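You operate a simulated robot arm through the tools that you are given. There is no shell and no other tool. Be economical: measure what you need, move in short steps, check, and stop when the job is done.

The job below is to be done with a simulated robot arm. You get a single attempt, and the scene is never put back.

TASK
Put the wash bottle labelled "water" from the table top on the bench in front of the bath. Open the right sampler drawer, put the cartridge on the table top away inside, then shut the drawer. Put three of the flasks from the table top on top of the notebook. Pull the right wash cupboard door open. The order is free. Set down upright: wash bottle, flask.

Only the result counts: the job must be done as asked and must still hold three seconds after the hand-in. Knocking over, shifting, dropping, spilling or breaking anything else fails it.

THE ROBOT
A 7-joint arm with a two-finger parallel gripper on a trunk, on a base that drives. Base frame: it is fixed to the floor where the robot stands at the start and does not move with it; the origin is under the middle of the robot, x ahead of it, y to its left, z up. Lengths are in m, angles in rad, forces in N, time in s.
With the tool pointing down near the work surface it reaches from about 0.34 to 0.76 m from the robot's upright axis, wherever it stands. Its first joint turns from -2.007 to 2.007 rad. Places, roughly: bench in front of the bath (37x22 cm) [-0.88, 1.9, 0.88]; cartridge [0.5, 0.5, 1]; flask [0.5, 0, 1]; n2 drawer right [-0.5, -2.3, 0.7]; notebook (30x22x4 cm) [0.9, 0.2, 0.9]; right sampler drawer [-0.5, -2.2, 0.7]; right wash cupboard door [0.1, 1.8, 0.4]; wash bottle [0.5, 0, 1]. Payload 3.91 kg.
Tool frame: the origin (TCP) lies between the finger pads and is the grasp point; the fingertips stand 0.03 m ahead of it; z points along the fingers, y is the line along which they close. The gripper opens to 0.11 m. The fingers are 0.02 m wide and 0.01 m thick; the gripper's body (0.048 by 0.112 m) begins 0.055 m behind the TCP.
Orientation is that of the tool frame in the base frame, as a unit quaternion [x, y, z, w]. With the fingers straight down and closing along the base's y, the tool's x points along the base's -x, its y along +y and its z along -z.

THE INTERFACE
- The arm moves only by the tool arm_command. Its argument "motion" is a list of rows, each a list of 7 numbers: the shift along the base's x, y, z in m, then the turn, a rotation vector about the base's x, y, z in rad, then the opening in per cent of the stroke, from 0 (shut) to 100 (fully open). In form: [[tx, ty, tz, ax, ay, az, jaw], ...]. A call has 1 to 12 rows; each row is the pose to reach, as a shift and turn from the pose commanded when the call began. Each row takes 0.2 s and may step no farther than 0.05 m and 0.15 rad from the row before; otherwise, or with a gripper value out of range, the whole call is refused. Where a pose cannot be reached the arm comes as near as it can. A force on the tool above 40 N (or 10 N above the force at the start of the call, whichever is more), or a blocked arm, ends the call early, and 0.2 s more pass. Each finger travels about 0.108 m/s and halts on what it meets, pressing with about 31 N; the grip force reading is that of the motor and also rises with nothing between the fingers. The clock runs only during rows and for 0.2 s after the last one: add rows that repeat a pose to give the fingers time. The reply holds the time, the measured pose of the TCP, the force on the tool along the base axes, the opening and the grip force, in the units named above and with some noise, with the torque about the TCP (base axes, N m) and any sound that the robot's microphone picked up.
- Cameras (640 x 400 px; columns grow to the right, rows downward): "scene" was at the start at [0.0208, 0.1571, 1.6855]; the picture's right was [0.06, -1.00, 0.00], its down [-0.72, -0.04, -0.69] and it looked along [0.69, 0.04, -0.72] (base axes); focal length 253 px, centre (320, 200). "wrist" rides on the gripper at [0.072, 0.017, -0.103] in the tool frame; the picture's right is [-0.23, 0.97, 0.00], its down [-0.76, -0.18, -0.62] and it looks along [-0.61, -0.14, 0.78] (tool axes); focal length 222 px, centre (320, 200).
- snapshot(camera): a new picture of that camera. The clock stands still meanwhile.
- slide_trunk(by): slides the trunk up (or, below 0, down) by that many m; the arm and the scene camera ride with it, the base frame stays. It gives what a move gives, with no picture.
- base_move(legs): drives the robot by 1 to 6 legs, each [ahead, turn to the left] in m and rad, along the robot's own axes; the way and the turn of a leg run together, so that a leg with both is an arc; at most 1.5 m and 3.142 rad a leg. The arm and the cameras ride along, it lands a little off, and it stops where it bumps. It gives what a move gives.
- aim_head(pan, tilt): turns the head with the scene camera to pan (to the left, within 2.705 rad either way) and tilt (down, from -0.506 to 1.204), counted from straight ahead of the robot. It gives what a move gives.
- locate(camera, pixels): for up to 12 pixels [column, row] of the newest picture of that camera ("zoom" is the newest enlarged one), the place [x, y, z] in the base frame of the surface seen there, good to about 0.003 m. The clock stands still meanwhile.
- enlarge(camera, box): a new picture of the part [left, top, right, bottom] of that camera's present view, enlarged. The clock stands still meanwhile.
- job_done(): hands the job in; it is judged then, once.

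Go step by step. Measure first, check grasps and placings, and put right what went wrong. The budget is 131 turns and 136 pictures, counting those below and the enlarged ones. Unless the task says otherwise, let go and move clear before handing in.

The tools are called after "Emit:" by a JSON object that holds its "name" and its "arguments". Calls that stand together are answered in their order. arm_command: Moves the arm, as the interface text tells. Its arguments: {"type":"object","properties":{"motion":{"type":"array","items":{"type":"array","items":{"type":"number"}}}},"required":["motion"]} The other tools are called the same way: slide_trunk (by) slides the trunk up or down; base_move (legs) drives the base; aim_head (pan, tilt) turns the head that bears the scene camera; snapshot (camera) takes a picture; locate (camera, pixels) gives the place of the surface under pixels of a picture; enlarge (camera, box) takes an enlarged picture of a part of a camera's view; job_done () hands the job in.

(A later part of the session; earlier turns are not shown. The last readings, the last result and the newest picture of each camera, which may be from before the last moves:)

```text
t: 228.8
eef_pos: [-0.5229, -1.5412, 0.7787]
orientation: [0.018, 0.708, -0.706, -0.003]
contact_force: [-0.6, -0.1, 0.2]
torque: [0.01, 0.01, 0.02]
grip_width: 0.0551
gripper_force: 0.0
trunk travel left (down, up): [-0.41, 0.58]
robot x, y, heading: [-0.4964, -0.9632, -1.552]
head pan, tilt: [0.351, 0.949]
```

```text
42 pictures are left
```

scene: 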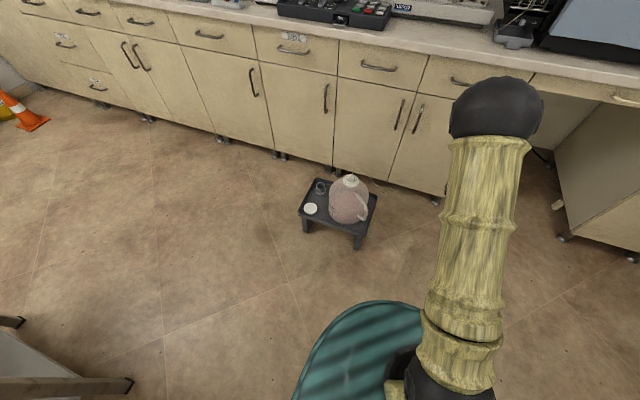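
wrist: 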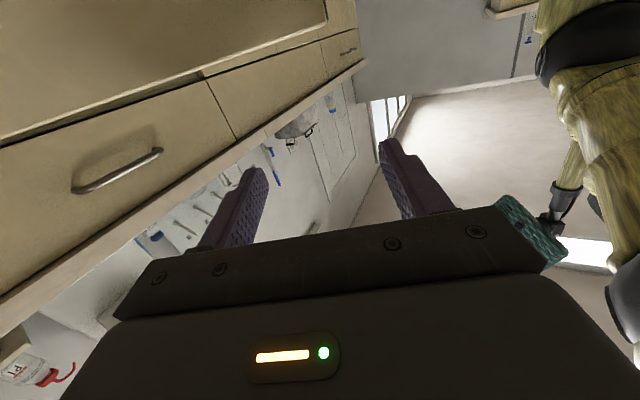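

Emit:
{"name": "locate", "arguments": {"camera": "scene", "pixels": [[370, 303], [320, 345], [410, 308], [300, 380], [358, 240], [305, 228], [372, 215], [297, 205]]}}

```text
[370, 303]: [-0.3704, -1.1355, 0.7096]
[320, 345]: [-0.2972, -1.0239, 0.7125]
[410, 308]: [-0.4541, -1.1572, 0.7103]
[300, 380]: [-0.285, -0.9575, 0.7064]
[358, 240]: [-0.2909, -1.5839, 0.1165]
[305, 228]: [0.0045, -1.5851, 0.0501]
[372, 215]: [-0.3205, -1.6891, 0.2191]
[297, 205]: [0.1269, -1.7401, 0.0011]
```

The base cover radius is only ~0.21; the stool front is at y −1.585. I drive 0.25 m ahead and look with the wrist camera.

Emit:
{"name": "base_move", "arguments": {"legs": [[0.25, 0]]}}

Emit:
{"name": "snapshot", "arguments": {"camera": "wrist"}}

Emit:
{"name": "aim_head", "arguments": {"pan": 0.1, "tilt": 0.6}}

Emit:
{"name": "snapshot", "arguments": {"camera": "scene"}}

```text
t: 230.7
eef_pos: [-0.521, -1.7938, 0.7779]
orientation: [0.019, 0.708, -0.706, -0.003]
contact_force: [-0.5, -0.6, 0.2]
torque: [0.02, -0.01, -0.01]
grip_width: 0.0548
gripper_force: 0.1
trunk travel left (down, up): [-0.41, 0.58]
robot x, y, heading: [-0.4928, -1.2168, -1.556]
head pan, tilt: [0.351, 0.949]
```

```text
41 pictures are left
```

wrist: 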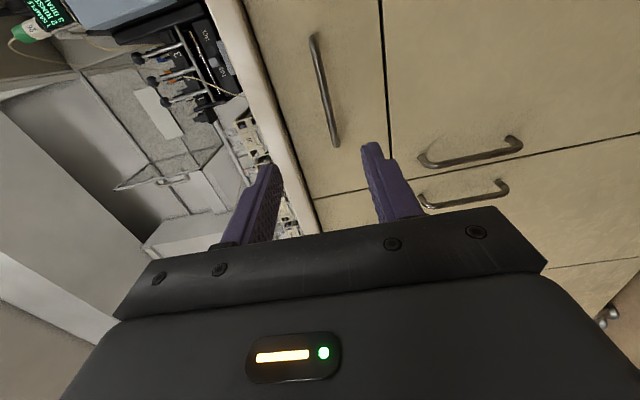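

```text
t: 231.5
eef_pos: [-0.5207, -1.7928, 0.7788]
orientation: [0.021, 0.708, -0.706, -0.005]
contact_force: [-0.2, 0.7, -1.0]
torque: [-0.01, 0.04, -0.03]
grip_width: 0.0548
gripper_force: 0.1
trunk travel left (down, up): [-0.41, 0.58]
robot x, y, heading: [-0.4924, -1.2146, -1.555]
head pan, tilt: [0.099, 0.6]
```

```text
40 pictures are left
```

scene: 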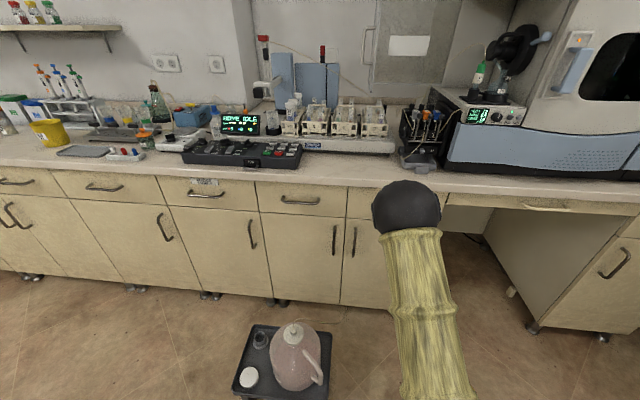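

The wrist view shows the drawer handle from (313,38) to (337,145). I locate it and the counter edge.

Emit:
{"name": "locate", "arguments": {"camera": "wrist", "pixels": [[316, 55], [323, 90], [330, 115], [336, 140], [345, 100], [270, 100], [300, 100], [262, 60], [300, 175], [383, 100], [350, 180]]}}

```text
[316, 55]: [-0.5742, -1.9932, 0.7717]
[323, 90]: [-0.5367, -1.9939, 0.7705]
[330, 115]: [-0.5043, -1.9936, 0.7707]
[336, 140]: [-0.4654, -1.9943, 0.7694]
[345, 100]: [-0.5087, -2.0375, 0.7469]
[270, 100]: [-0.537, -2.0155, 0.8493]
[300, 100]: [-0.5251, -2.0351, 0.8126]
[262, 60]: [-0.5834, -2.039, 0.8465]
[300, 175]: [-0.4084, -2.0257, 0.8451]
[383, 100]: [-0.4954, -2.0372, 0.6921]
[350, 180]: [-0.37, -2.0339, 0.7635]
```

The bar is at z 0.770, y −1.995. I move forward 0.2 m, and close on it.

Emit:
{"name": "arm_command", "arguments": {"motion": [[0, -0.04, -0.004, 0, 0, 0, 50], [0, -0.08, -0.008, 0, 0, 0, 50], [0, -0.12, -0.008, 0, 0, 0, 50], [0, -0.16, -0.008, 0, 0, 0, 50], [0, -0.185, -0.008, 0, 0, 0, 50], [0, -0.2, -0.008, 0, 0, 0, 50], [0, -0.2, -0.008, 0, 0, 0, 50]]}}

Emit:
{"name": "snapshot", "arguments": {"camera": "wrist"}}

```text
t: 233.1
eef_pos: [-0.5212, -1.9911, 0.7704]
orientation: [0.021, 0.708, -0.706, -0.005]
contact_force: [-0.3, -1.0, -0.4]
torque: [-0.01, 0.04, 0.0]
grip_width: 0.0551
gripper_force: 0.1
trunk travel left (down, up): [-0.41, 0.58]
robot x, y, heading: [-0.4919, -1.2157, -1.559]
head pan, tilt: [0.099, 0.6]
```

```text
39 pictures are left
```

wrist: 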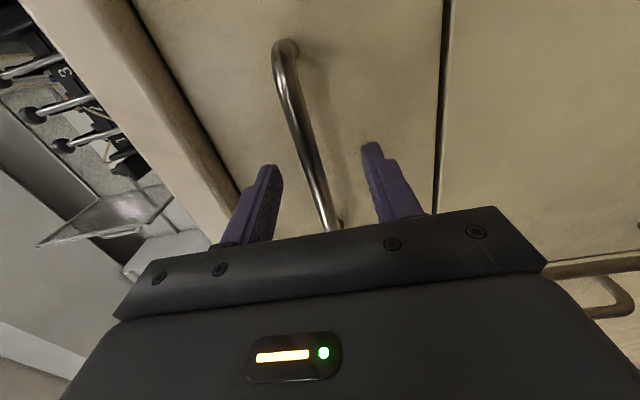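

The bar passes between the fingers. I close and start pulling.

Emit:
{"name": "arm_command", "arguments": {"motion": [[0, -0.003, 0, 0, 0, 0, 20], [0, -0.003, 0, 0, 0, 0, 0], [0, -0.003, 0, 0, 0, 0, 0], [0, -0.003, 0, 0, 0, 0, 0], [0, 0.02, 0, 0, 0, 0, 0], [0, 0.04, 0, 0, 0, 0, 0], [0, 0.06, 0, 0, 0, 0, 0], [0, 0.08, 0, 0, 0, 0, 0], [0, 0.1, 0, 0, 0, 0, 0]]}}

```text
t: 235.1
eef_pos: [-0.5223, -1.8914, 0.7722]
orientation: [0.02, 0.708, -0.706, -0.004]
contact_force: [3.2, 1.7, -9.5]
torque: [0.23, 0.88, 0.87]
grip_width: 0.0119
gripper_force: 45.3
trunk travel left (down, up): [-0.41, 0.58]
robot x, y, heading: [-0.4951, -1.2146, -1.555]
head pan, tilt: [0.099, 0.6]
```

The drawer follows. I pull another 0.18 m with the arm and check.

Emit:
{"name": "arm_command", "arguments": {"motion": [[0, 0.02, 0, 0, 0, 0, 0], [0, 0.04, 0, 0, 0, 0, 0], [0, 0.06, 0, 0, 0, 0, 0], [0, 0.08, 0, 0, 0, 0, 0], [0, 0.1, 0, 0, 0, 0, 0], [0, 0.12, 0, 0, 0, 0, 0], [0, 0.14, 0, 0, 0, 0, 0], [0, 0.16, 0, 0, 0, 0, 0], [0, 0.18, 0, 0, 0, 0, 0]]}}

Emit:
{"name": "snapshot", "arguments": {"camera": "scene"}}

```text
t: 237.1
eef_pos: [-0.5221, -1.7574, 0.7723]
orientation: [-0.017, -0.697, 0.717, 0.0]
contact_force: [5.2, -0.7, 12.8]
torque: [-0.18, 0.91, -0.35]
grip_width: 0.0117
gripper_force: 44.9
out of reach, approached as far as the arm can: row 7, 8, 9
trunk travel left (down, up): [-0.41, 0.58]
robot x, y, heading: [-0.49, -1.2131, -1.558]
head pan, tilt: [0.099, 0.6]
stopped in row 9: the force on the tool passed its limit (the readings are from after the stop); the commanded pose is now the measured one
```

```text
38 pictures are left
```

scene: 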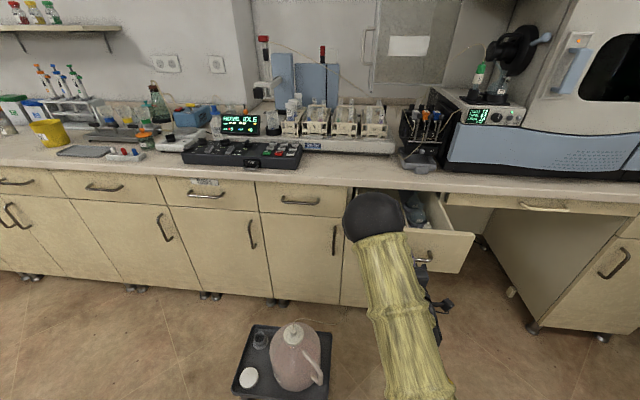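

The drawer is open about 0.24 m. I back the base 0.1 m to open it further.

Emit:
{"name": "base_move", "arguments": {"legs": [[-0.1, 0]]}}

Emit:
{"name": "snapshot", "arguments": {"camera": "scene"}}

```text
t: 238.2
eef_pos: [-0.5227, -1.6582, 0.7718]
orientation: [-0.015, -0.698, 0.716, 0.0]
contact_force: [14.8, 0.9, 27.9]
torque: [-0.07, 0.91, -0.11]
grip_width: 0.0117
gripper_force: 45.2
trunk travel left (down, up): [-0.41, 0.58]
robot x, y, heading: [-0.494, -1.117, -1.554]
head pan, tilt: [0.099, 0.6]
```

```text
37 pictures are left
```

scene: 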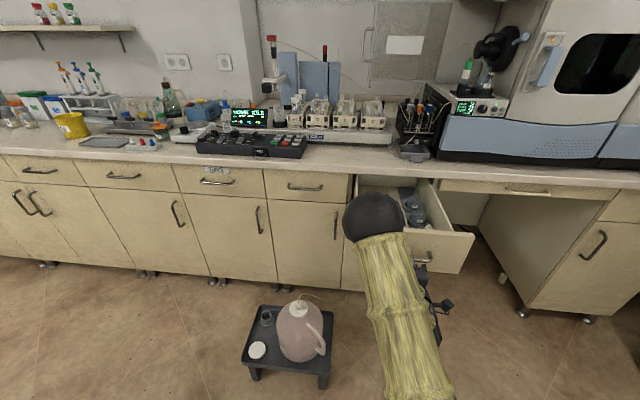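

Open 0.335 m. I release, back straight off with the base, and raise the trunk to view the interior.

Emit:
{"name": "arm_command", "arguments": {"motion": [[0, 0, 0.004, 0, 0, 0, 20], [0, 0, 0.004, 0, 0, 0, 50], [0, 0, 0.004, 0, 0, 0, 50], [0, 0, 0.004, 0, 0, 0, 50]]}}

Emit:
{"name": "base_move", "arguments": {"legs": [[-0.15, 0]]}}

Emit:
{"name": "slide_trunk", "arguments": {"by": 0.39}}

Emit:
{"name": "snapshot", "arguments": {"camera": "scene"}}

```text
t: 239.2
eef_pos: [-0.5226, -1.6591, 0.7753]
orientation: [-0.016, -0.699, 0.715, -0.002]
contact_force: [-0.7, -0.8, -0.9]
torque: [0.02, 0.0, -0.01]
grip_width: 0.0548
gripper_force: 0.0
trunk travel left (down, up): [-0.41, 0.58]
robot x, y, heading: [-0.4951, -1.1184, -1.553]
head pan, tilt: [0.099, 0.6]
```

```text
t: 240.6
eef_pos: [-0.5237, -1.5039, 0.7748]
orientation: [-0.015, -0.699, 0.715, -0.001]
contact_force: [-0.9, 0.4, 0.1]
torque: [0.02, -0.02, 0.0]
grip_width: 0.055
gripper_force: 0.1
trunk travel left (down, up): [-0.41, 0.58]
robot x, y, heading: [-0.4958, -0.9601, -1.559]
head pan, tilt: [0.099, 0.6]
```

```text
t: 244.4
eef_pos: [-0.5248, -1.5045, 1.1654]
orientation: [-0.015, -0.699, 0.715, -0.002]
contact_force: [-0.1, 0.2, 0.1]
torque: [0.02, 0.0, 0.01]
grip_width: 0.055
gripper_force: 0.0
trunk travel left (down, up): [-0.8, 0.19]
robot x, y, heading: [-0.4983, -0.9625, -1.556]
head pan, tilt: [0.099, 0.6]
```

```text
36 pictures are left
```

scene: 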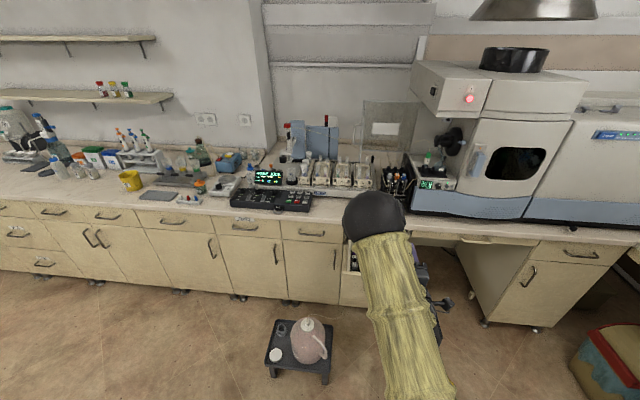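

The drawer is open. I turn the tool back to pointing down and drive to the front of the table for the cartridge.

Emit:
{"name": "arm_command", "arguments": {"motion": [[0, 0, 0, 0, -0.14, 0, 50], [0, 0, 0, 0, -0.28, 0, 50], [0, 0, 0, 0, -0.42, 0, 50], [0, 0, 0, 0, -0.56, 0, 50], [0, 0, 0, 0, -0.7, 0, 50], [0, 0, 0, 0, -0.84, 0, 50], [0, 0, 0, 0, -0.98, 0, 50], [0, 0, 0, 0, -1.12, 0, 50], [0, 0, 0, 0, -1.26, 0, 50], [0, 0, 0, 0, -1.4, 0, 50], [0, 0, 0, 0, -1.54, 0, 50]]}}

Emit:
{"name": "arm_command", "arguments": {"motion": [[0, 0.01, 0, 0.14, 0, 0, 50], [0, 0.02, 0, 0.28, 0, 0, 50], [0, 0.03, 0, 0.42, 0, 0, 50], [0, 0.04, 0, 0.56, 0, 0, 50], [0, 0.05, 0, 0.7, 0, 0, 50], [0, 0.06, 0, 0.84, 0, 0, 50], [0, 0.07, 0, 0.98, 0, 0, 50], [0, 0.07, 0, 1.12, 0, 0, 50], [0, 0.07, 0, 1.26, 0, 0, 50], [0, 0.07, 0, 1.4, 0, 0, 50], [0, 0.07, 0, 1.53, 0, 0, 50]]}}

Emit:
{"name": "base_move", "arguments": {"legs": [[0, 2.76], [1.36, 0], [0, -1.2]]}}

Emit:
{"name": "aim_head", "arguments": {"pan": 0.1, "tilt": 0.8}}

Emit:
{"name": "snapshot", "arguments": {"camera": "scene"}}

```text
t: 246.8
eef_pos: [-0.5247, -1.5046, 1.1642]
orientation: [0.509, 0.501, -0.501, 0.488]
contact_force: [-0.5, 0.0, -0.3]
torque: [-0.01, -0.01, 0.05]
grip_width: 0.0548
gripper_force: 0.0
trunk travel left (down, up): [-0.8, 0.19]
robot x, y, heading: [-0.494, -0.9624, -1.549]
head pan, tilt: [0.099, 0.6]
```

```text
t: 249.2
eef_pos: [-0.5242, -1.4353, 1.1644]
orientation: [0.705, 0.709, -0.014, -0.002]
contact_force: [-0.7, 0.0, -0.2]
torque: [0.04, -0.02, 0.02]
grip_width: 0.0552
gripper_force: 0.1
out of reach, approached as far as the arm can: row 1, 2, 3
trunk travel left (down, up): [-0.8, 0.19]
robot x, y, heading: [-0.498, -0.9646, -1.556]
head pan, tilt: [0.099, 0.6]
```

```text
t: 265.3
eef_pos: [0.5298, 0.1982, 1.1652]
orientation: [0.042, 0.999, -0.012, 0.01]
contact_force: [0.9, -0.2, -0.3]
torque: [0.0, -0.02, 0.03]
grip_width: 0.055
gripper_force: 0.0
trunk travel left (down, up): [-0.8, 0.19]
robot x, y, heading: [0.0637, 0.2704, -0.077]
head pan, tilt: [0.099, 0.6]
```

```text
t: 266.1
eef_pos: [0.529, 0.1982, 1.1659]
orientation: [0.042, 0.999, -0.012, 0.01]
contact_force: [0.8, -0.2, 0.4]
torque: [0.0, -0.02, 0.01]
grip_width: 0.0551
gripper_force: 0.0
trunk travel left (down, up): [-0.8, 0.19]
robot x, y, heading: [0.0606, 0.2701, -0.078]
head pan, tilt: [0.099, 0.799]
```

```text
35 pictures are left
```

scene: 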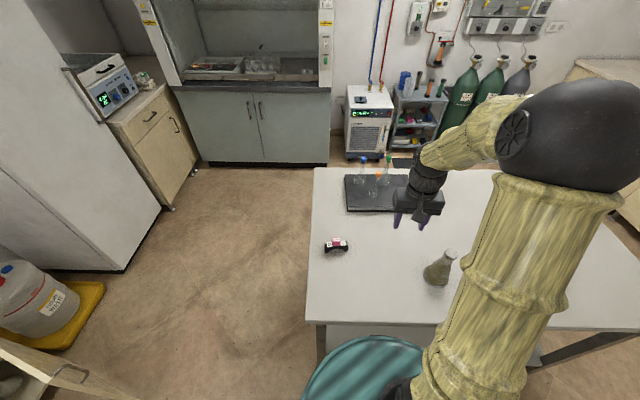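

The cartridge is at scene (337,244). I move above it while yawing the tool ~−1.37 rad so that the fingers close across its width.

Emit:
{"name": "arm_command", "arguments": {"motion": [[0.009, 0.019, 0, 0, 0, -0.14, 50], [0.018, 0.037, 0, 0, 0, -0.28, 50], [0.026, 0.056, 0, 0, 0, -0.42, 50], [0.035, 0.075, 0, 0, 0, -0.56, 50], [0.044, 0.094, 0, 0, 0, -0.7, 50], [0.053, 0.112, 0, 0, 0, -0.84, 50], [0.062, 0.131, 0, 0, 0, -0.98, 50], [0.07, 0.15, 0, 0, 0, -1.12, 50], [0.079, 0.168, 0, 0, 0, -1.26, 50], [0.088, 0.187, 0, 0, 0, -1.372, 50]]}}

Emit:
{"name": "snapshot", "arguments": {"camera": "wrist"}}

```text
t: 268.2
eef_pos: [0.6181, 0.3865, 1.1651]
orientation: [0.666, 0.746, -0.016, 0.0]
contact_force: [-0.3, 0.5, -0.3]
torque: [0.02, 0.02, -0.02]
grip_width: 0.0549
gripper_force: 0.1
trunk travel left (down, up): [-0.8, 0.19]
robot x, y, heading: [0.0622, 0.27, -0.079]
head pan, tilt: [0.099, 0.799]
```

```text
34 pictures are left
```

wrist: 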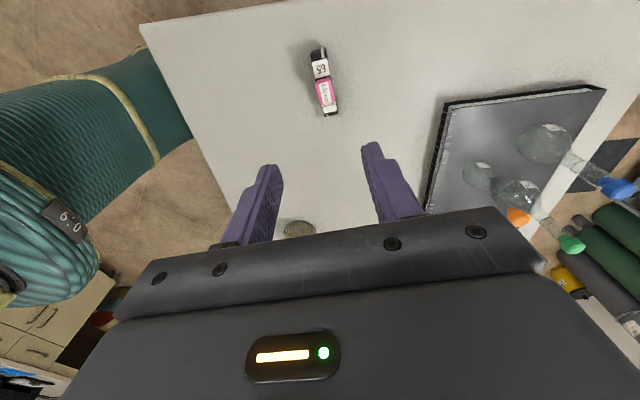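

Emit:
{"name": "enlarge", "arguments": {"camera": "wrist", "box": [280, 35, 370, 125]}}

Emit:
{"name": "locate", "arguments": {"camera": "wrist", "pixels": [[318, 50], [319, 68], [327, 95], [320, 97], [334, 93], [331, 113], [312, 70], [325, 68]]}}

```text
4.44 times, centred on (325, 80) of wrist
```

zoom: 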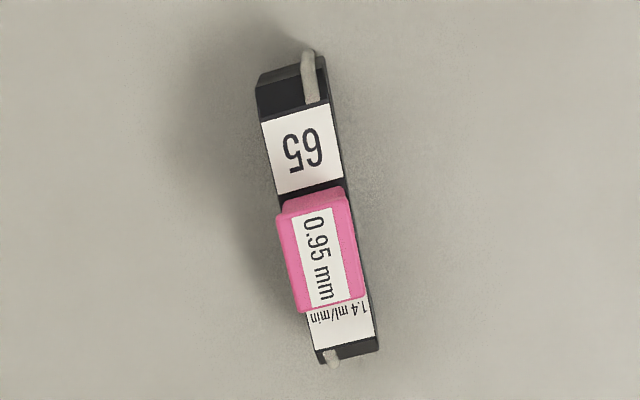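

```text
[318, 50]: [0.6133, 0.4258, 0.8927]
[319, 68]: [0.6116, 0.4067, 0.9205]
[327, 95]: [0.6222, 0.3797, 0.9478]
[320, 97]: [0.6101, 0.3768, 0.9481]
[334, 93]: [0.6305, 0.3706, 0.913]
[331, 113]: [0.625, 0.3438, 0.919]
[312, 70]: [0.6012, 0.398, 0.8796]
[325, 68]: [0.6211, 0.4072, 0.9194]
```

The cartridge centre is about (0.619,0.378), pink top at 0.948, turned ~0.2 rad. I level and fine-turn the tool, descend to z 0.92 and grip.

Emit:
{"name": "arm_command", "arguments": {"motion": [[0.0, -0.008, -0.04, 0.024, -0.021, 0.08, 50], [0.0, -0.008, -0.085, 0.024, -0.021, 0.08, 50], [0.0, -0.008, -0.13, 0.024, -0.021, 0.08, 50], [0.0, -0.008, -0.175, 0.024, -0.021, 0.08, 50], [0.0, -0.008, -0.215, 0.024, -0.021, 0.08, 50], [0.0, -0.008, -0.245, 0.024, -0.021, 0.08, 50], [0.0, -0.008, -0.245, 0.024, -0.021, 0.08, 20], [0.0, -0.008, -0.245, 0.024, -0.021, 0.08, 0], [0.0, -0.008, -0.245, 0.024, -0.021, 0.08, 0], [0.0, -0.008, -0.245, 0.024, -0.021, 0.08, 0]]}}

Emit:
{"name": "arm_command", "arguments": {"motion": [[0, 0, 0.03, 0, 0, 0, 0], [0, 0, 0.07, 0, 0, 0, 0], [0, 0, 0.11, 0, 0, 0, 0], [0, 0, 0.15, 0, 0, 0, 0], [0, 0, 0.19, 0, 0, 0, 0], [0, 0, 0.23, 0, 0, 0, 0], [-0.04, -0.02, 0.25, 0, 0, 0, 0], [-0.08, -0.04, 0.25, 0, 0, 0, 0], [-0.12, -0.06, 0.25, 0, 0, 0, 0]]}}

Emit:
{"name": "snapshot", "arguments": {"camera": "wrist"}}

```text
t: 270.4
eef_pos: [0.6189, 0.3779, 0.9202]
orientation: [0.635, 0.772, 0.0, 0.0]
contact_force: [0.3, 0.1, -0.4]
torque: [-0.03, 0.0, 0.02]
grip_width: 0.0214
gripper_force: 30.7
trunk travel left (down, up): [-0.8, 0.19]
robot x, y, heading: [0.0585, 0.269, -0.077]
head pan, tilt: [0.099, 0.799]
```

```text
t: 272.4
eef_pos: [0.4957, 0.3137, 1.1693]
orientation: [0.635, 0.772, 0.001, 0.001]
contact_force: [-0.9, -0.4, -0.9]
torque: [0.0, 0.05, 0.0]
grip_width: 0.0213
gripper_force: 31.4
trunk travel left (down, up): [-0.8, 0.19]
robot x, y, heading: [0.0634, 0.2685, -0.08]
head pan, tilt: [0.099, 0.799]
```

```text
32 pictures are left
```

wrist: 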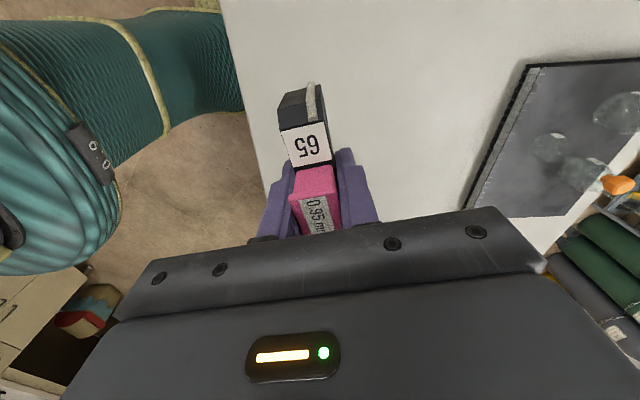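

The cartridge is held (width 0.021). I drive back to the drawer.

Emit:
{"name": "base_move", "arguments": {"legs": [[0, -1.86], [1.46, 0], [0, 0.4]]}}

Emit:
{"name": "aim_head", "arguments": {"pan": 0.2, "tilt": 0.75}}

Emit:
{"name": "snapshot", "arguments": {"camera": "scene"}}

```text
t: 285.3
eef_pos: [-0.4012, -1.4897, 1.1684]
orientation: [0.99, 0.14, 0.0, 0.001]
contact_force: [0.3, 0.8, -1.2]
torque: [0.02, 0.03, 0.01]
grip_width: 0.0214
gripper_force: 30.8
trunk travel left (down, up): [-0.8, 0.19]
robot x, y, heading: [-0.4834, -1.0599, -1.561]
head pan, tilt: [0.099, 0.799]
```

```text
t: 286.0
eef_pos: [-0.4003, -1.4913, 1.1699]
orientation: [0.99, 0.138, 0.0, 0.001]
contact_force: [0.3, 0.9, -1.1]
torque: [0.0, 0.01, 0.0]
grip_width: 0.0216
gripper_force: 31.1
trunk travel left (down, up): [-0.8, 0.19]
robot x, y, heading: [-0.4851, -1.059, -1.563]
head pan, tilt: [0.201, 0.75]
```

```text
31 pictures are left
```

scene: 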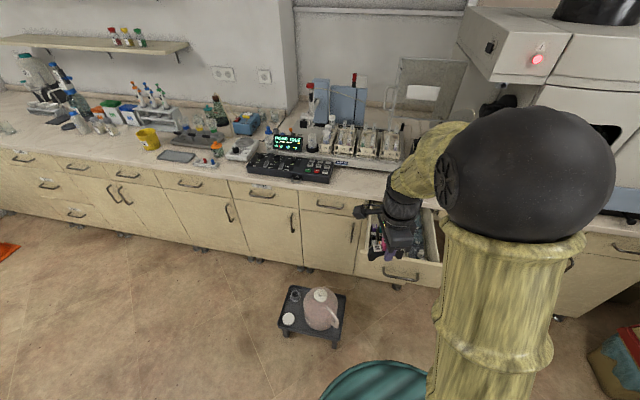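

The gripper is above the drawer's left part. I look at the drawer interior.

Emit:
{"name": "enlarge", "arguments": {"camera": "scene", "box": [340, 180, 460, 300]}}

Emit:
{"name": "snapshot", "arguments": {"camera": "wrist"}}

```text
3.33 times, centred on (400, 240) of scene
```

zoom: 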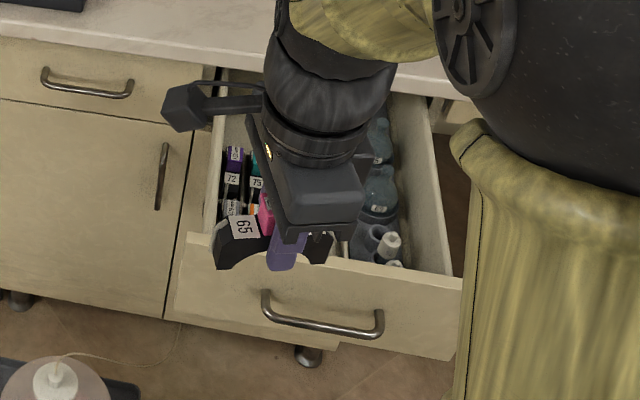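

```text
29 pictures are left
```

wrist: 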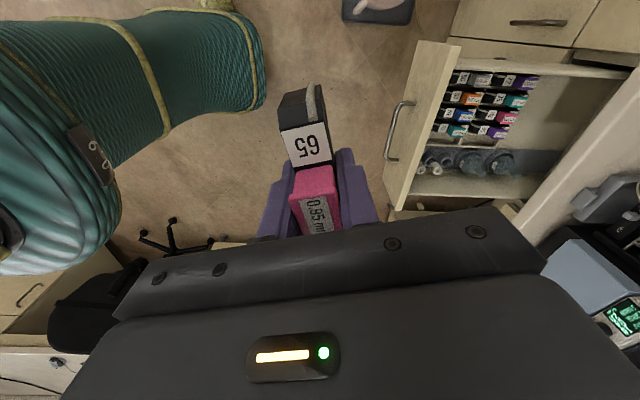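

The drawer holds a rack of cartridges and bottles; I enlarge the wrist view to find free floor.

Emit:
{"name": "enlarge", "arguments": {"camera": "wrist", "box": [380, 30, 620, 220]}}

Emit:
{"name": "locate", "arguments": {"camera": "zoom", "pixels": [[100, 370], [200, 375], [300, 375], [380, 330], [400, 200], [450, 150], [330, 240], [380, 110], [200, 250], [300, 335], [400, 270], [170, 180]]}}

```text
2.11 times, centred on (500, 125) of wrist
```

zoom: 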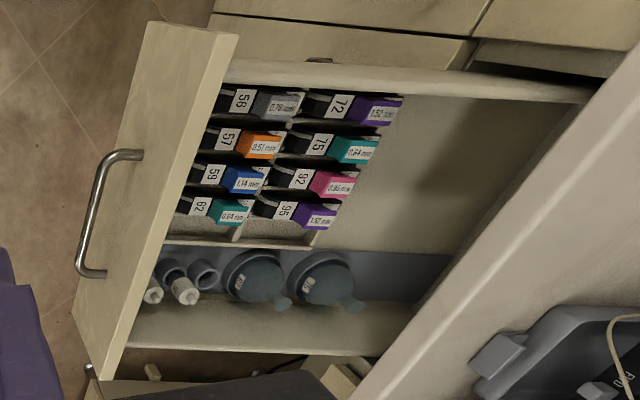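

```text
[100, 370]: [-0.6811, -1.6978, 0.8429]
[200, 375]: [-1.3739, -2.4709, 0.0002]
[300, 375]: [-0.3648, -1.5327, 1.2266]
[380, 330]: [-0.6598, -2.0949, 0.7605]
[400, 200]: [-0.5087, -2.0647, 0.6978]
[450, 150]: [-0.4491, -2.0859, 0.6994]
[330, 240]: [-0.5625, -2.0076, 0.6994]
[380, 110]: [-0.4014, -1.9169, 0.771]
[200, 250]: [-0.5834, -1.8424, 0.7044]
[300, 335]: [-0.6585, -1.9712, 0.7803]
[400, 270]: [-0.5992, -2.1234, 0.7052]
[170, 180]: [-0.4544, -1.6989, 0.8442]
```

Free floor lies behind the rack at x −0.40…−0.57. I locate the rack's rear end and counter edge more exactly.

Emit:
{"name": "locate", "arguments": {"camera": "zoom", "pixels": [[403, 98], [380, 145], [357, 180], [335, 218], [315, 240], [400, 130], [360, 210], [340, 235], [480, 210], [500, 160], [560, 95], [430, 255]]}}

```text
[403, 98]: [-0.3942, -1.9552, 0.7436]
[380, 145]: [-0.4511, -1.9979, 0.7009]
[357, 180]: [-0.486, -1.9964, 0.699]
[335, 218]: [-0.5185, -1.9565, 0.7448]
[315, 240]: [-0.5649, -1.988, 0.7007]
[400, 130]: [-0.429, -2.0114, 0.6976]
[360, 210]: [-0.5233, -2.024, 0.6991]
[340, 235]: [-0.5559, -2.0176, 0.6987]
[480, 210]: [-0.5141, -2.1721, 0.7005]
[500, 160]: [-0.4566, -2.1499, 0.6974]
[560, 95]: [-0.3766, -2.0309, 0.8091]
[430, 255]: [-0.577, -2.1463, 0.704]
```

The rack ends at y≈−1.957 and the counter edge is at −2.015, so I'll set the cartridge down behind the rack with the tool tilted ~25° under the counter edge. First I shift the base to about (−0.68,−1.30) and yaw the tool so the camera faces the robot.

Emit:
{"name": "base_move", "arguments": {"legs": [[0, -0.68], [0.31, 0], [0, 0.68]]}}

Emit:
{"name": "arm_command", "arguments": {"motion": [[0, 0, 0, 0, 0, 0.14, 0], [0, 0, 0, 0, 0, 0.28, 0], [0, 0, 0, 0, 0, 0.42, 0], [0, 0, 0, 0, 0, 0.56, 0], [0, 0, 0, 0, 0, 0.7, 0], [0, 0, 0, 0, 0, 0.84, 0], [0, 0, 0, 0, 0, 0.98, 0], [0, 0, 0, 0, 0, 1.12, 0], [0, 0, 0, 0, 0, 1.26, 0], [0, 0, 0, 0, 0, 1.29, 0]]}}

Emit:
{"name": "snapshot", "arguments": {"camera": "wrist"}}

```text
t: 291.6
eef_pos: [-0.5813, -1.7316, 1.1693]
orientation: [0.989, 0.145, 0.0, 0.001]
contact_force: [-0.3, 0.2, 0.1]
torque: [-0.02, 0.0, -0.02]
grip_width: 0.0215
gripper_force: 31.0
trunk travel left (down, up): [-0.8, 0.19]
robot x, y, heading: [-0.6693, -1.3006, -1.546]
head pan, tilt: [0.201, 0.75]
```

```text
t: 293.9
eef_pos: [-0.5808, -1.732, 1.169]
orientation: [0.703, 0.712, 0.001, 0.001]
contact_force: [0.1, 0.8, -0.6]
torque: [0.02, 0.01, 0.0]
grip_width: 0.0216
gripper_force: 31.1
trunk travel left (down, up): [-0.8, 0.19]
robot x, y, heading: [-0.6673, -1.3051, -1.544]
head pan, tilt: [0.201, 0.75]
```

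```text
27 pictures are left
```

wrist: 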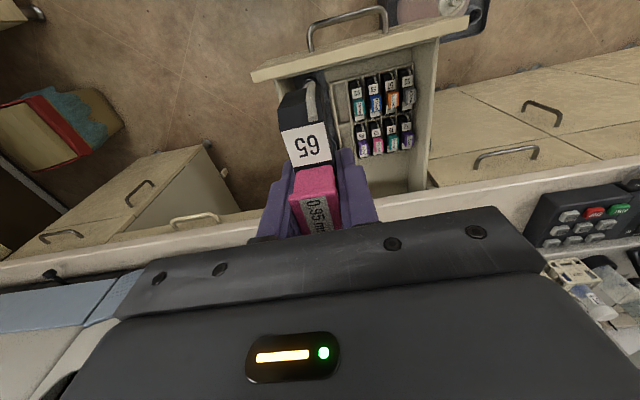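

The drawer's free area is behind the rack. I lower the trunk a bit, tilt the tool 25° and move onto the approach line.

Emit:
{"name": "slide_trunk", "arguments": {"by": -0.15}}

Emit:
{"name": "arm_command", "arguments": {"motion": [[0.025, -0.03, 0.003, -0.11, 0, 0, 0], [0.05, -0.065, 0.006, -0.22, 0, 0, 0], [0.075, -0.1, 0.009, -0.33, 0, 0, 0], [0.1, -0.13, 0.011, -0.436, 0, 0, 0], [0.106, -0.152, 0.011, -0.436, 0, 0, 0]]}}

Emit:
{"name": "snapshot", "arguments": {"camera": "wrist"}}

Emit:
{"name": "snapshot", "arguments": {"camera": "scene"}}

```text
t: 295.6
eef_pos: [-0.5812, -1.7327, 1.0184]
orientation: [0.704, 0.711, 0.001, 0.001]
contact_force: [0.1, 0.0, -0.9]
torque: [-0.01, 0.01, 0.02]
grip_width: 0.0216
gripper_force: 30.8
trunk travel left (down, up): [-0.65, 0.34]
robot x, y, heading: [-0.6714, -1.3056, -1.547]
head pan, tilt: [0.201, 0.75]
```

```text
t: 296.8
eef_pos: [-0.4718, -1.8854, 1.031]
orientation: [0.687, 0.694, -0.153, 0.153]
contact_force: [-0.4, 0.1, -1.0]
torque: [0.03, -0.01, 0.01]
grip_width: 0.0214
gripper_force: 30.8
trunk travel left (down, up): [-0.65, 0.34]
robot x, y, heading: [-0.6677, -1.3037, -1.545]
head pan, tilt: [0.201, 0.75]
```

```text
26 pictures are left
```

wrist: 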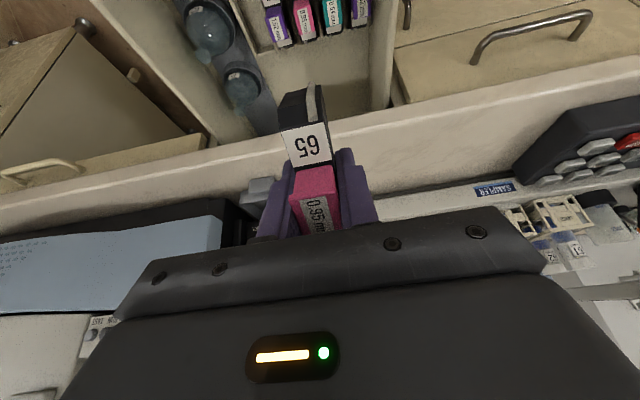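

```text
25 pictures are left
```

scene: 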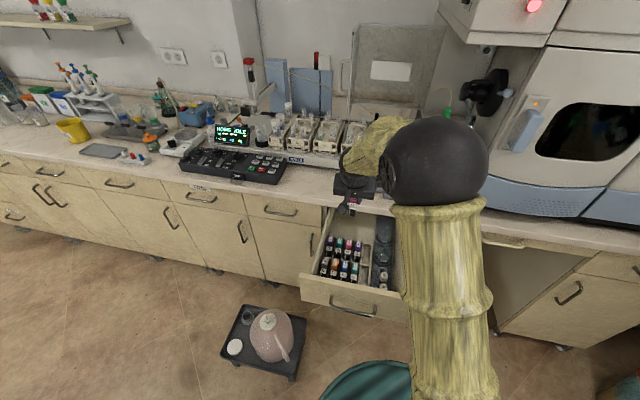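

The corridor is free. I descend along the tilted tool axis, stopping ~3 cm short.

Emit:
{"name": "arm_command", "arguments": {"motion": [[0, 0.007, 0, 0, 0, 0, 0], [0, -0.009, -0.035, 0, 0, 0, 0], [0, -0.025, -0.07, 0, 0, 0, 0], [0, -0.041, -0.105, 0, 0, 0, 0], [0, -0.057, -0.14, 0, 0, 0, 0], [0, -0.073, -0.175, 0, 0, 0, 0], [0, -0.089, -0.21, 0, 0, 0, 0], [0, -0.102, -0.239, 0, 0, 0, 0]]}}

Emit:
{"name": "snapshot", "arguments": {"camera": "wrist"}}

```text
t: 298.6
eef_pos: [-0.4742, -1.9865, 0.7891]
orientation: [0.687, 0.694, -0.154, 0.153]
contact_force: [0.6, -0.6, -2.0]
torque: [0.02, -0.02, 0.02]
grip_width: 0.0213
gripper_force: 30.5
trunk travel left (down, up): [-0.65, 0.34]
robot x, y, heading: [-0.6686, -1.3051, -1.55]
head pan, tilt: [0.201, 0.75]
```

```text
24 pictures are left
```

wrist: 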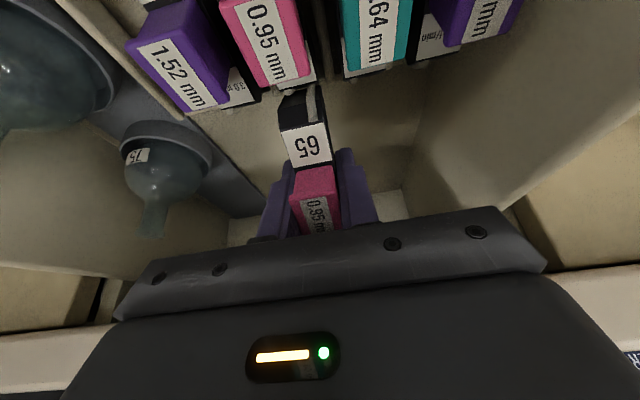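

It fits behind the rack. I lower the last bit until contact.

Emit:
{"name": "arm_command", "arguments": {"motion": [[0, -0.008, -0.01, 0, 0, 0, 0], [0, -0.013, -0.018, 0, 0, 0, 0], [0, -0.016, -0.023, 0, 0, 0, 0], [0, -0.018, -0.026, 0, 0, 0, 0], [0, -0.019, -0.028, 0, 0, 0, 0]]}}

Emit:
{"name": "enlarge", "arguments": {"camera": "wrist", "box": [220, 40, 420, 240]}}

```text
t: 299.8
eef_pos: [-0.4732, -2.0036, 0.7616]
orientation: [0.687, 0.694, -0.153, 0.152]
contact_force: [0.6, 29.2, 1.0]
torque: [-2.44, 0.03, -0.48]
grip_width: 0.0214
gripper_force: 30.8
trunk travel left (down, up): [-0.65, 0.34]
robot x, y, heading: [-0.6721, -1.2987, -1.538]
head pan, tilt: [0.201, 0.75]
```

```text
2.00 times, centred on (320, 140) of wrist
```

zoom: 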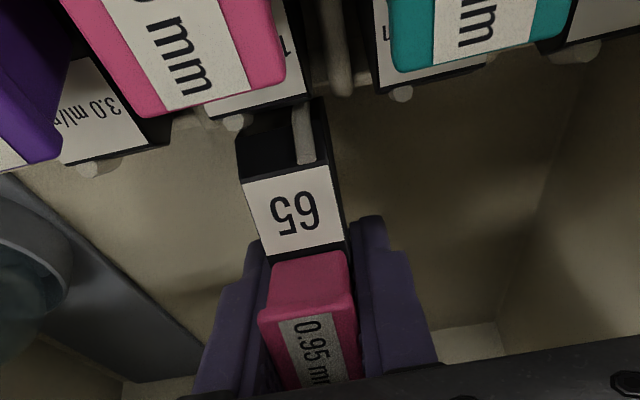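

A 29 N push in +y with contact 8 cm above the TCP means the gripper touches the counter edge. I ease +7 mm in y and lower a few mm more.

Emit:
{"name": "arm_command", "arguments": {"motion": [[0, 0.004, 0, 0, 0, 0, 0], [0, 0.007, 0, 0, 0, 0, 0], [0, 0.007, -0.003, 0, 0, 0, 0], [0, 0.007, -0.005, 0, 0, 0, 0]]}}

```text
t: 300.8
eef_pos: [-0.4749, -2.0008, 0.7579]
orientation: [0.686, 0.695, -0.153, 0.153]
contact_force: [-0.1, -1.4, -1.1]
torque: [-0.03, 0.01, 0.0]
grip_width: 0.0217
gripper_force: 31.1
trunk travel left (down, up): [-0.65, 0.34]
robot x, y, heading: [-0.6708, -1.3041, -1.546]
head pan, tilt: [0.201, 0.75]
```

Free again. I keep lowering in small steps.

Emit:
{"name": "arm_command", "arguments": {"motion": [[0, 0, -0.003, 0, 0, 0, 0], [0, 0, -0.006, 0, 0, 0, 0], [0, 0, -0.009, 0, 0, 0, 0], [0, 0, -0.011, 0, 0, 0, 0]]}}

Emit:
{"name": "snapshot", "arguments": {"camera": "wrist"}}

```text
t: 301.8
eef_pos: [-0.4749, -1.9987, 0.7489]
orientation: [0.686, 0.694, -0.154, 0.155]
contact_force: [-0.3, -0.9, 23.6]
torque: [0.61, -0.04, 0.03]
grip_width: 0.022
gripper_force: 31.2
trunk travel left (down, up): [-0.65, 0.34]
robot x, y, heading: [-0.6717, -1.3002, -1.548]
head pan, tilt: [0.201, 0.75]
```

```text
22 pictures are left
```

wrist: 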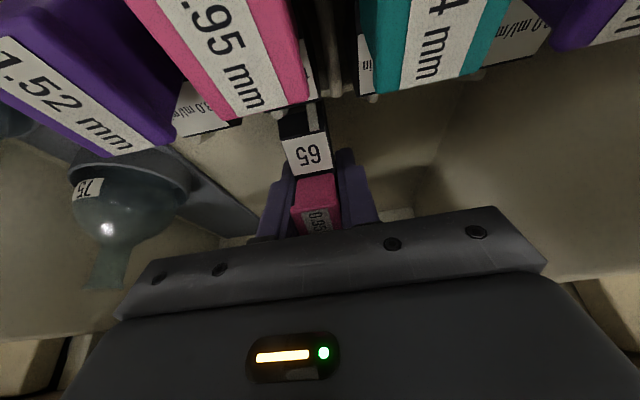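

Its near end stands on the drawer floor. I ease off, open, and retreat along the tool axis.

Emit:
{"name": "arm_command", "arguments": {"motion": [[0, 0, 0.003, 0, 0, 0, 0], [0, 0, 0.003, 0, 0, 0, 25], [0, 0, 0.003, 0, 0, 0, 45], [0, 0, 0.003, 0, 0, 0, 45], [0, 0.012, 0.03, 0, 0, 0, 45], [0, 0.027, 0.065, 0, 0, 0, 45], [0, 0.043, 0.1, 0, 0, 0, 45], [0, 0.059, 0.135, 0, 0, 0, 45], [0, 0.075, 0.17, 0, 0, 0, 45], [0, 0.091, 0.205, 0, 0, 0, 45], [0, 0.107, 0.24, 0, 0, 0, 45], [0, 0.123, 0.275, 0, 0, 0, 45]]}}

Emit:
{"name": "snapshot", "arguments": {"camera": "wrist"}}

```text
t: 304.4
eef_pos: [-0.4747, -1.8733, 1.0229]
orientation: [0.687, 0.694, -0.153, 0.152]
contact_force: [0.2, 0.1, 0.2]
torque: [0.0, -0.04, 0.02]
grip_width: 0.0497
gripper_force: 0.0
trunk travel left (down, up): [-0.65, 0.34]
robot x, y, heading: [-0.6703, -1.2986, -1.549]
head pan, tilt: [0.201, 0.75]
```

```text
21 pictures are left
```

wrist: 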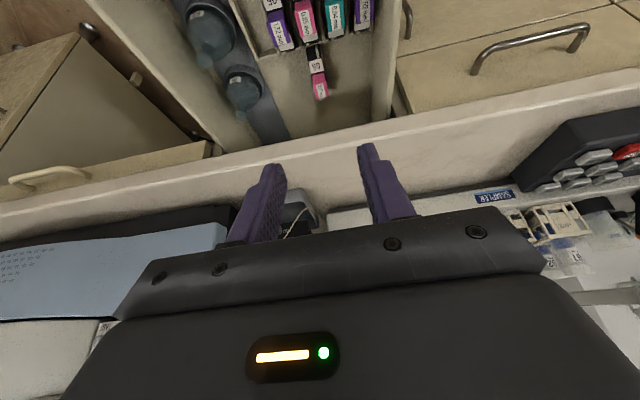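

The cartridge lies behind the rack at wrist (317,72). I check it enlarged, then back off to shut the drawer.

Emit:
{"name": "enlarge", "arguments": {"camera": "wrist", "box": [260, 0, 380, 130]}}

Emit:
{"name": "locate", "arguments": {"camera": "zoom", "pixels": [[318, 280], [312, 255], [310, 200], [310, 160], [322, 305]]}}

Emit:
{"name": "base_move", "arguments": {"legs": [[-0.32, 0]]}}

Emit:
{"name": "snapshot", "arguments": {"camera": "scene"}}

```text
3.08 times, centred on (320, 65) of wrist
```

zoom: 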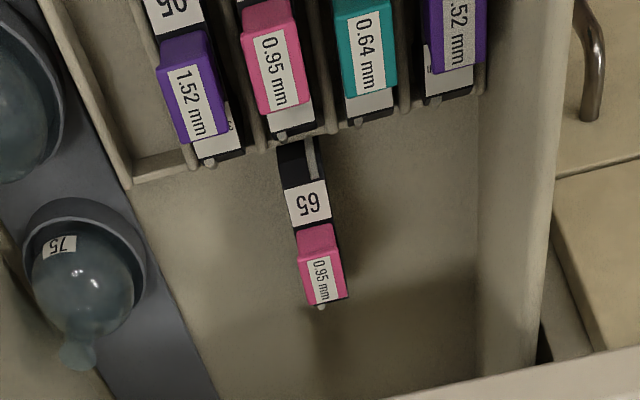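

```text
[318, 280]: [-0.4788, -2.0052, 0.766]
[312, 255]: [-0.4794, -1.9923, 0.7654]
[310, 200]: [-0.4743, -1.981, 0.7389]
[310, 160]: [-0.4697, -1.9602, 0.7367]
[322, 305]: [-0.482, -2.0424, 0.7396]
```

```text
t: 306.6
eef_pos: [-0.4804, -1.5494, 1.0233]
orientation: [0.684, 0.697, -0.152, 0.154]
contact_force: [-0.3, -0.9, 0.1]
torque: [0.0, -0.03, -0.02]
grip_width: 0.0494
gripper_force: 0.1
trunk travel left (down, up): [-0.65, 0.34]
robot x, y, heading: [-0.677, -0.976, -1.54]
head pan, tilt: [0.201, 0.75]
```

```text
19 pictures are left
```

scene: 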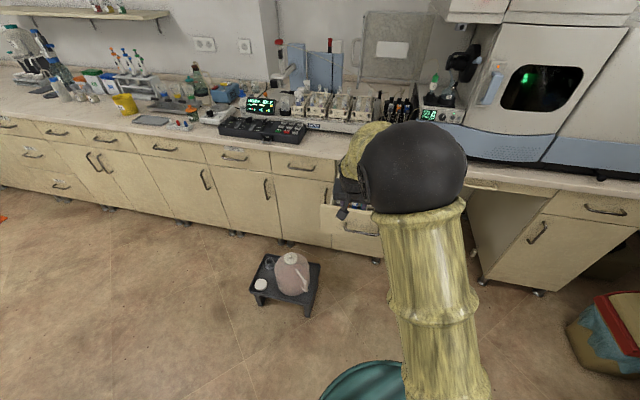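

The cartridge lies flat on the drawer floor. I close the fingers, centre on the drawer and lower to handle height.

Emit:
{"name": "arm_command", "arguments": {"motion": [[-0.02, 0, 0, 0, 0, 0, 20], [-0.045, 0, 0, 0, 0, 0, 0], [-0.045, 0, 0, 0, 0, 0, 0]]}}

Emit:
{"name": "slide_trunk", "arguments": {"by": -0.258}}

Emit:
{"name": "snapshot", "arguments": {"camera": "wrist"}}

```text
t: 307.4
eef_pos: [-0.5242, -1.55, 1.0222]
orientation: [0.685, 0.696, -0.152, 0.153]
contact_force: [-0.7, 0.3, 0.1]
torque: [-0.01, 0.01, 0.03]
grip_width: 0.0
gripper_force: 31.2
trunk travel left (down, up): [-0.65, 0.34]
robot x, y, heading: [-0.6803, -0.9779, -1.537]
head pan, tilt: [0.201, 0.75]
```

```text
t: 310.0
eef_pos: [-0.5245, -1.5492, 0.7649]
orientation: [0.684, 0.696, -0.153, 0.153]
contact_force: [-1.0, 0.1, -0.3]
torque: [0.01, 0.03, 0.03]
grip_width: 0.0
gripper_force: 30.9
trunk travel left (down, up): [-0.392, 0.598]
robot x, y, heading: [-0.6815, -0.9815, -1.536]
head pan, tilt: [0.201, 0.75]
```

```text
18 pictures are left
```

wrist: 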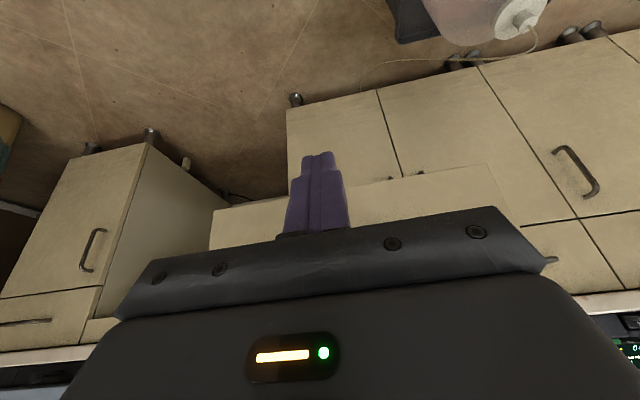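

In position in front of the handle. I push with the arm gently first.

Emit:
{"name": "arm_command", "arguments": {"motion": [[0, -0.03, 0, 0, 0, 0, 0], [0, -0.06, 0, 0, 0, 0, 0], [0, -0.075, 0, 0, 0, 0, 0], [0, -0.085, 0, 0, 0, 0, 0], [0, -0.095, 0, 0, 0, 0, 0], [0, -0.105, 0, 0, 0, 0, 0], [0, -0.115, 0, 0, 0, 0, 0], [0, -0.125, 0, 0, 0, 0, 0], [0, -0.135, 0, 0, 0, 0, 0], [0, -0.145, 0, 0, 0, 0, 0], [0, -0.155, 0, 0, 0, 0, 0]]}}

Emit:
{"name": "base_move", "arguments": {"legs": [[0.15, 0]]}}

Emit:
{"name": "snapshot", "arguments": {"camera": "scene"}}

```text
t: 312.4
eef_pos: [-0.5246, -1.7044, 0.765]
orientation: [0.685, 0.696, -0.153, 0.153]
contact_force: [0.0, -0.3, 0.5]
torque: [0.0, 0.0, 0.03]
grip_width: 0.0
gripper_force: 30.8
trunk travel left (down, up): [-0.392, 0.598]
robot x, y, heading: [-0.6785, -0.9763, -1.538]
head pan, tilt: [0.201, 0.75]
```

```text
t: 313.8
eef_pos: [-0.5206, -1.8551, 0.7625]
orientation: [0.685, 0.695, -0.153, 0.152]
contact_force: [0.3, 0.9, -0.7]
torque: [0.03, -0.02, 0.0]
grip_width: 0.0
gripper_force: 31.4
trunk travel left (down, up): [-0.392, 0.598]
robot x, y, heading: [-0.6747, -1.1277, -1.544]
head pan, tilt: [0.201, 0.75]
```

```text
17 pictures are left
```

scene: 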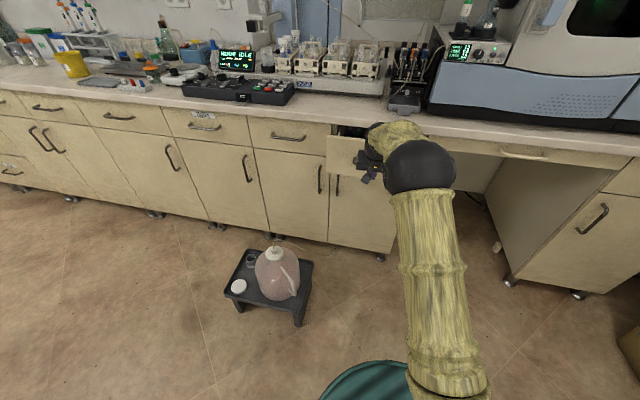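

The drawer moves in freely and is about two-thirds shut. I push on with the base, then finish with the arm.

Emit:
{"name": "base_move", "arguments": {"legs": [[0.1, 0]]}}

Emit:
{"name": "arm_command", "arguments": {"motion": [[0, -0.006, 0, 0, 0, 0, 0], [0, -0.012, 0, 0, 0, 0, 0], [0, -0.018, 0, 0, 0, 0, 0], [0, -0.024, 0, 0, 0, 0, 0], [0, -0.03, 0, 0, 0, 0, 0], [0, -0.035, 0, 0, 0, 0, 0], [0, -0.04, 0, 0, 0, 0, 0]]}}

Emit:
{"name": "snapshot", "arguments": {"camera": "wrist"}}

```text
t: 314.9
eef_pos: [-0.5192, -1.9558, 0.7627]
orientation: [0.685, 0.696, -0.153, 0.153]
contact_force: [0.3, 0.0, -0.3]
torque: [0.01, -0.01, 0.0]
grip_width: 0.0
gripper_force: 30.7
trunk travel left (down, up): [-0.392, 0.598]
robot x, y, heading: [-0.6711, -1.2317, -1.545]
head pan, tilt: [0.201, 0.75]
```

```text
t: 316.4
eef_pos: [-0.5188, -1.987, 0.7594]
orientation: [0.688, 0.696, -0.147, 0.145]
contact_force: [0.1, 6.9, -1.9]
torque: [-0.04, -0.02, -0.08]
grip_width: 0.0
gripper_force: 30.9
trunk travel left (down, up): [-0.392, 0.598]
robot x, y, heading: [-0.6712, -1.2333, -1.544]
head pan, tilt: [0.201, 0.75]
stopped in row 7: the force on the tool passed its limit (the readings are from after the stop); the commanded pose is now the measured one
```

```text
16 pictures are left
```

wrist: 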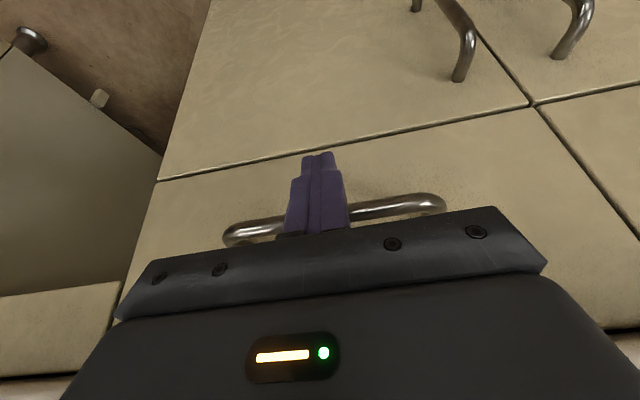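

The push ended on a hard stop with the finger on the bar. I locate the drawer face against its neighbours to verify.

Emit:
{"name": "locate", "arguments": {"camera": "wrist", "pixels": [[230, 190], [420, 150], [400, 208], [260, 130], [580, 140], [460, 190], [250, 225]]}}

Emit:
{"name": "arm_command", "arguments": {"motion": [[0, 0.02, 0, 0, 0, 0, 0], [0, 0.05, 0, 0, 0, 0, 0], [0, 0.09, 0, 0, 0, 0, 0], [0, 0.13, 0, 0, 0, 0, 0]]}}

Emit:
{"name": "base_move", "arguments": {"legs": [[-0.25, 0]]}}

Emit:
{"name": "aim_head", "arguments": {"pan": 0.25, "tilt": 0.6}}

Emit:
{"name": "snapshot", "arguments": {"camera": "scene"}}

Emit:
{"name": "snapshot", "arguments": {"camera": "wrist"}}

```text
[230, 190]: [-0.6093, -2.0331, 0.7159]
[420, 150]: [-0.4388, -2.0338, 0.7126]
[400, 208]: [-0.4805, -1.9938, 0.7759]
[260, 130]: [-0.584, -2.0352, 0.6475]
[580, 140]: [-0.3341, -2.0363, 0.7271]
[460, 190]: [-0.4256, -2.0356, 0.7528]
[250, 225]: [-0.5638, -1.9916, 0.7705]
```

```text
t: 317.4
eef_pos: [-0.5175, -1.8613, 0.759]
orientation: [0.688, 0.695, -0.148, 0.147]
contact_force: [0.2, -0.7, -0.5]
torque: [0.04, -0.01, 0.0]
grip_width: 0.0001
gripper_force: 31.1
trunk travel left (down, up): [-0.392, 0.598]
robot x, y, heading: [-0.6717, -1.2313, -1.546]
head pan, tilt: [0.201, 0.75]
```

```text
t: 319.3
eef_pos: [-0.5237, -1.6058, 0.7588]
orientation: [0.687, 0.696, -0.148, 0.147]
contact_force: [-0.1, -0.4, 0.6]
torque: [0.0, 0.02, -0.01]
grip_width: 0.0001
gripper_force: 31.3
trunk travel left (down, up): [-0.392, 0.598]
robot x, y, heading: [-0.6782, -0.9742, -1.54]
head pan, tilt: [0.201, 0.75]
```

```text
t: 320.0
eef_pos: [-0.5248, -1.6044, 0.7602]
orientation: [0.688, 0.695, -0.148, 0.146]
contact_force: [0.5, -0.4, 0.0]
torque: [-0.02, 0.01, -0.02]
grip_width: 0.0
gripper_force: 31.4
trunk travel left (down, up): [-0.392, 0.598]
robot x, y, heading: [-0.6823, -0.9729, -1.541]
head pan, tilt: [0.25, 0.6]
```

```text
15 pictures are left
```

scene: 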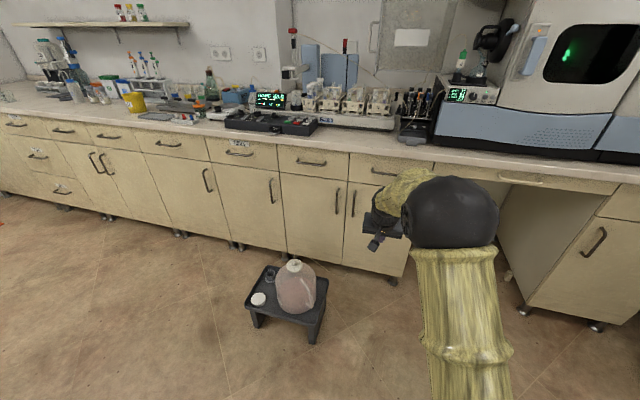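

```text
14 pictures are left
```

wrist: 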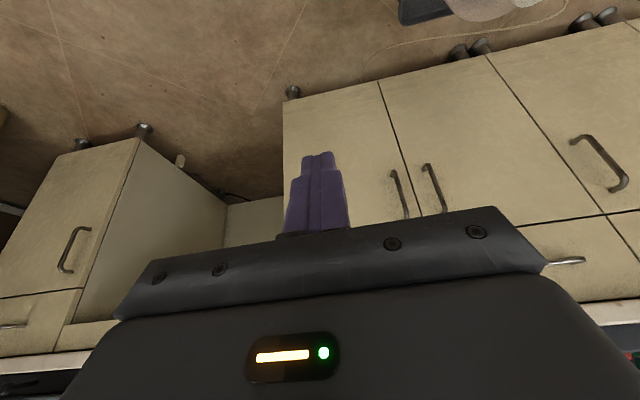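

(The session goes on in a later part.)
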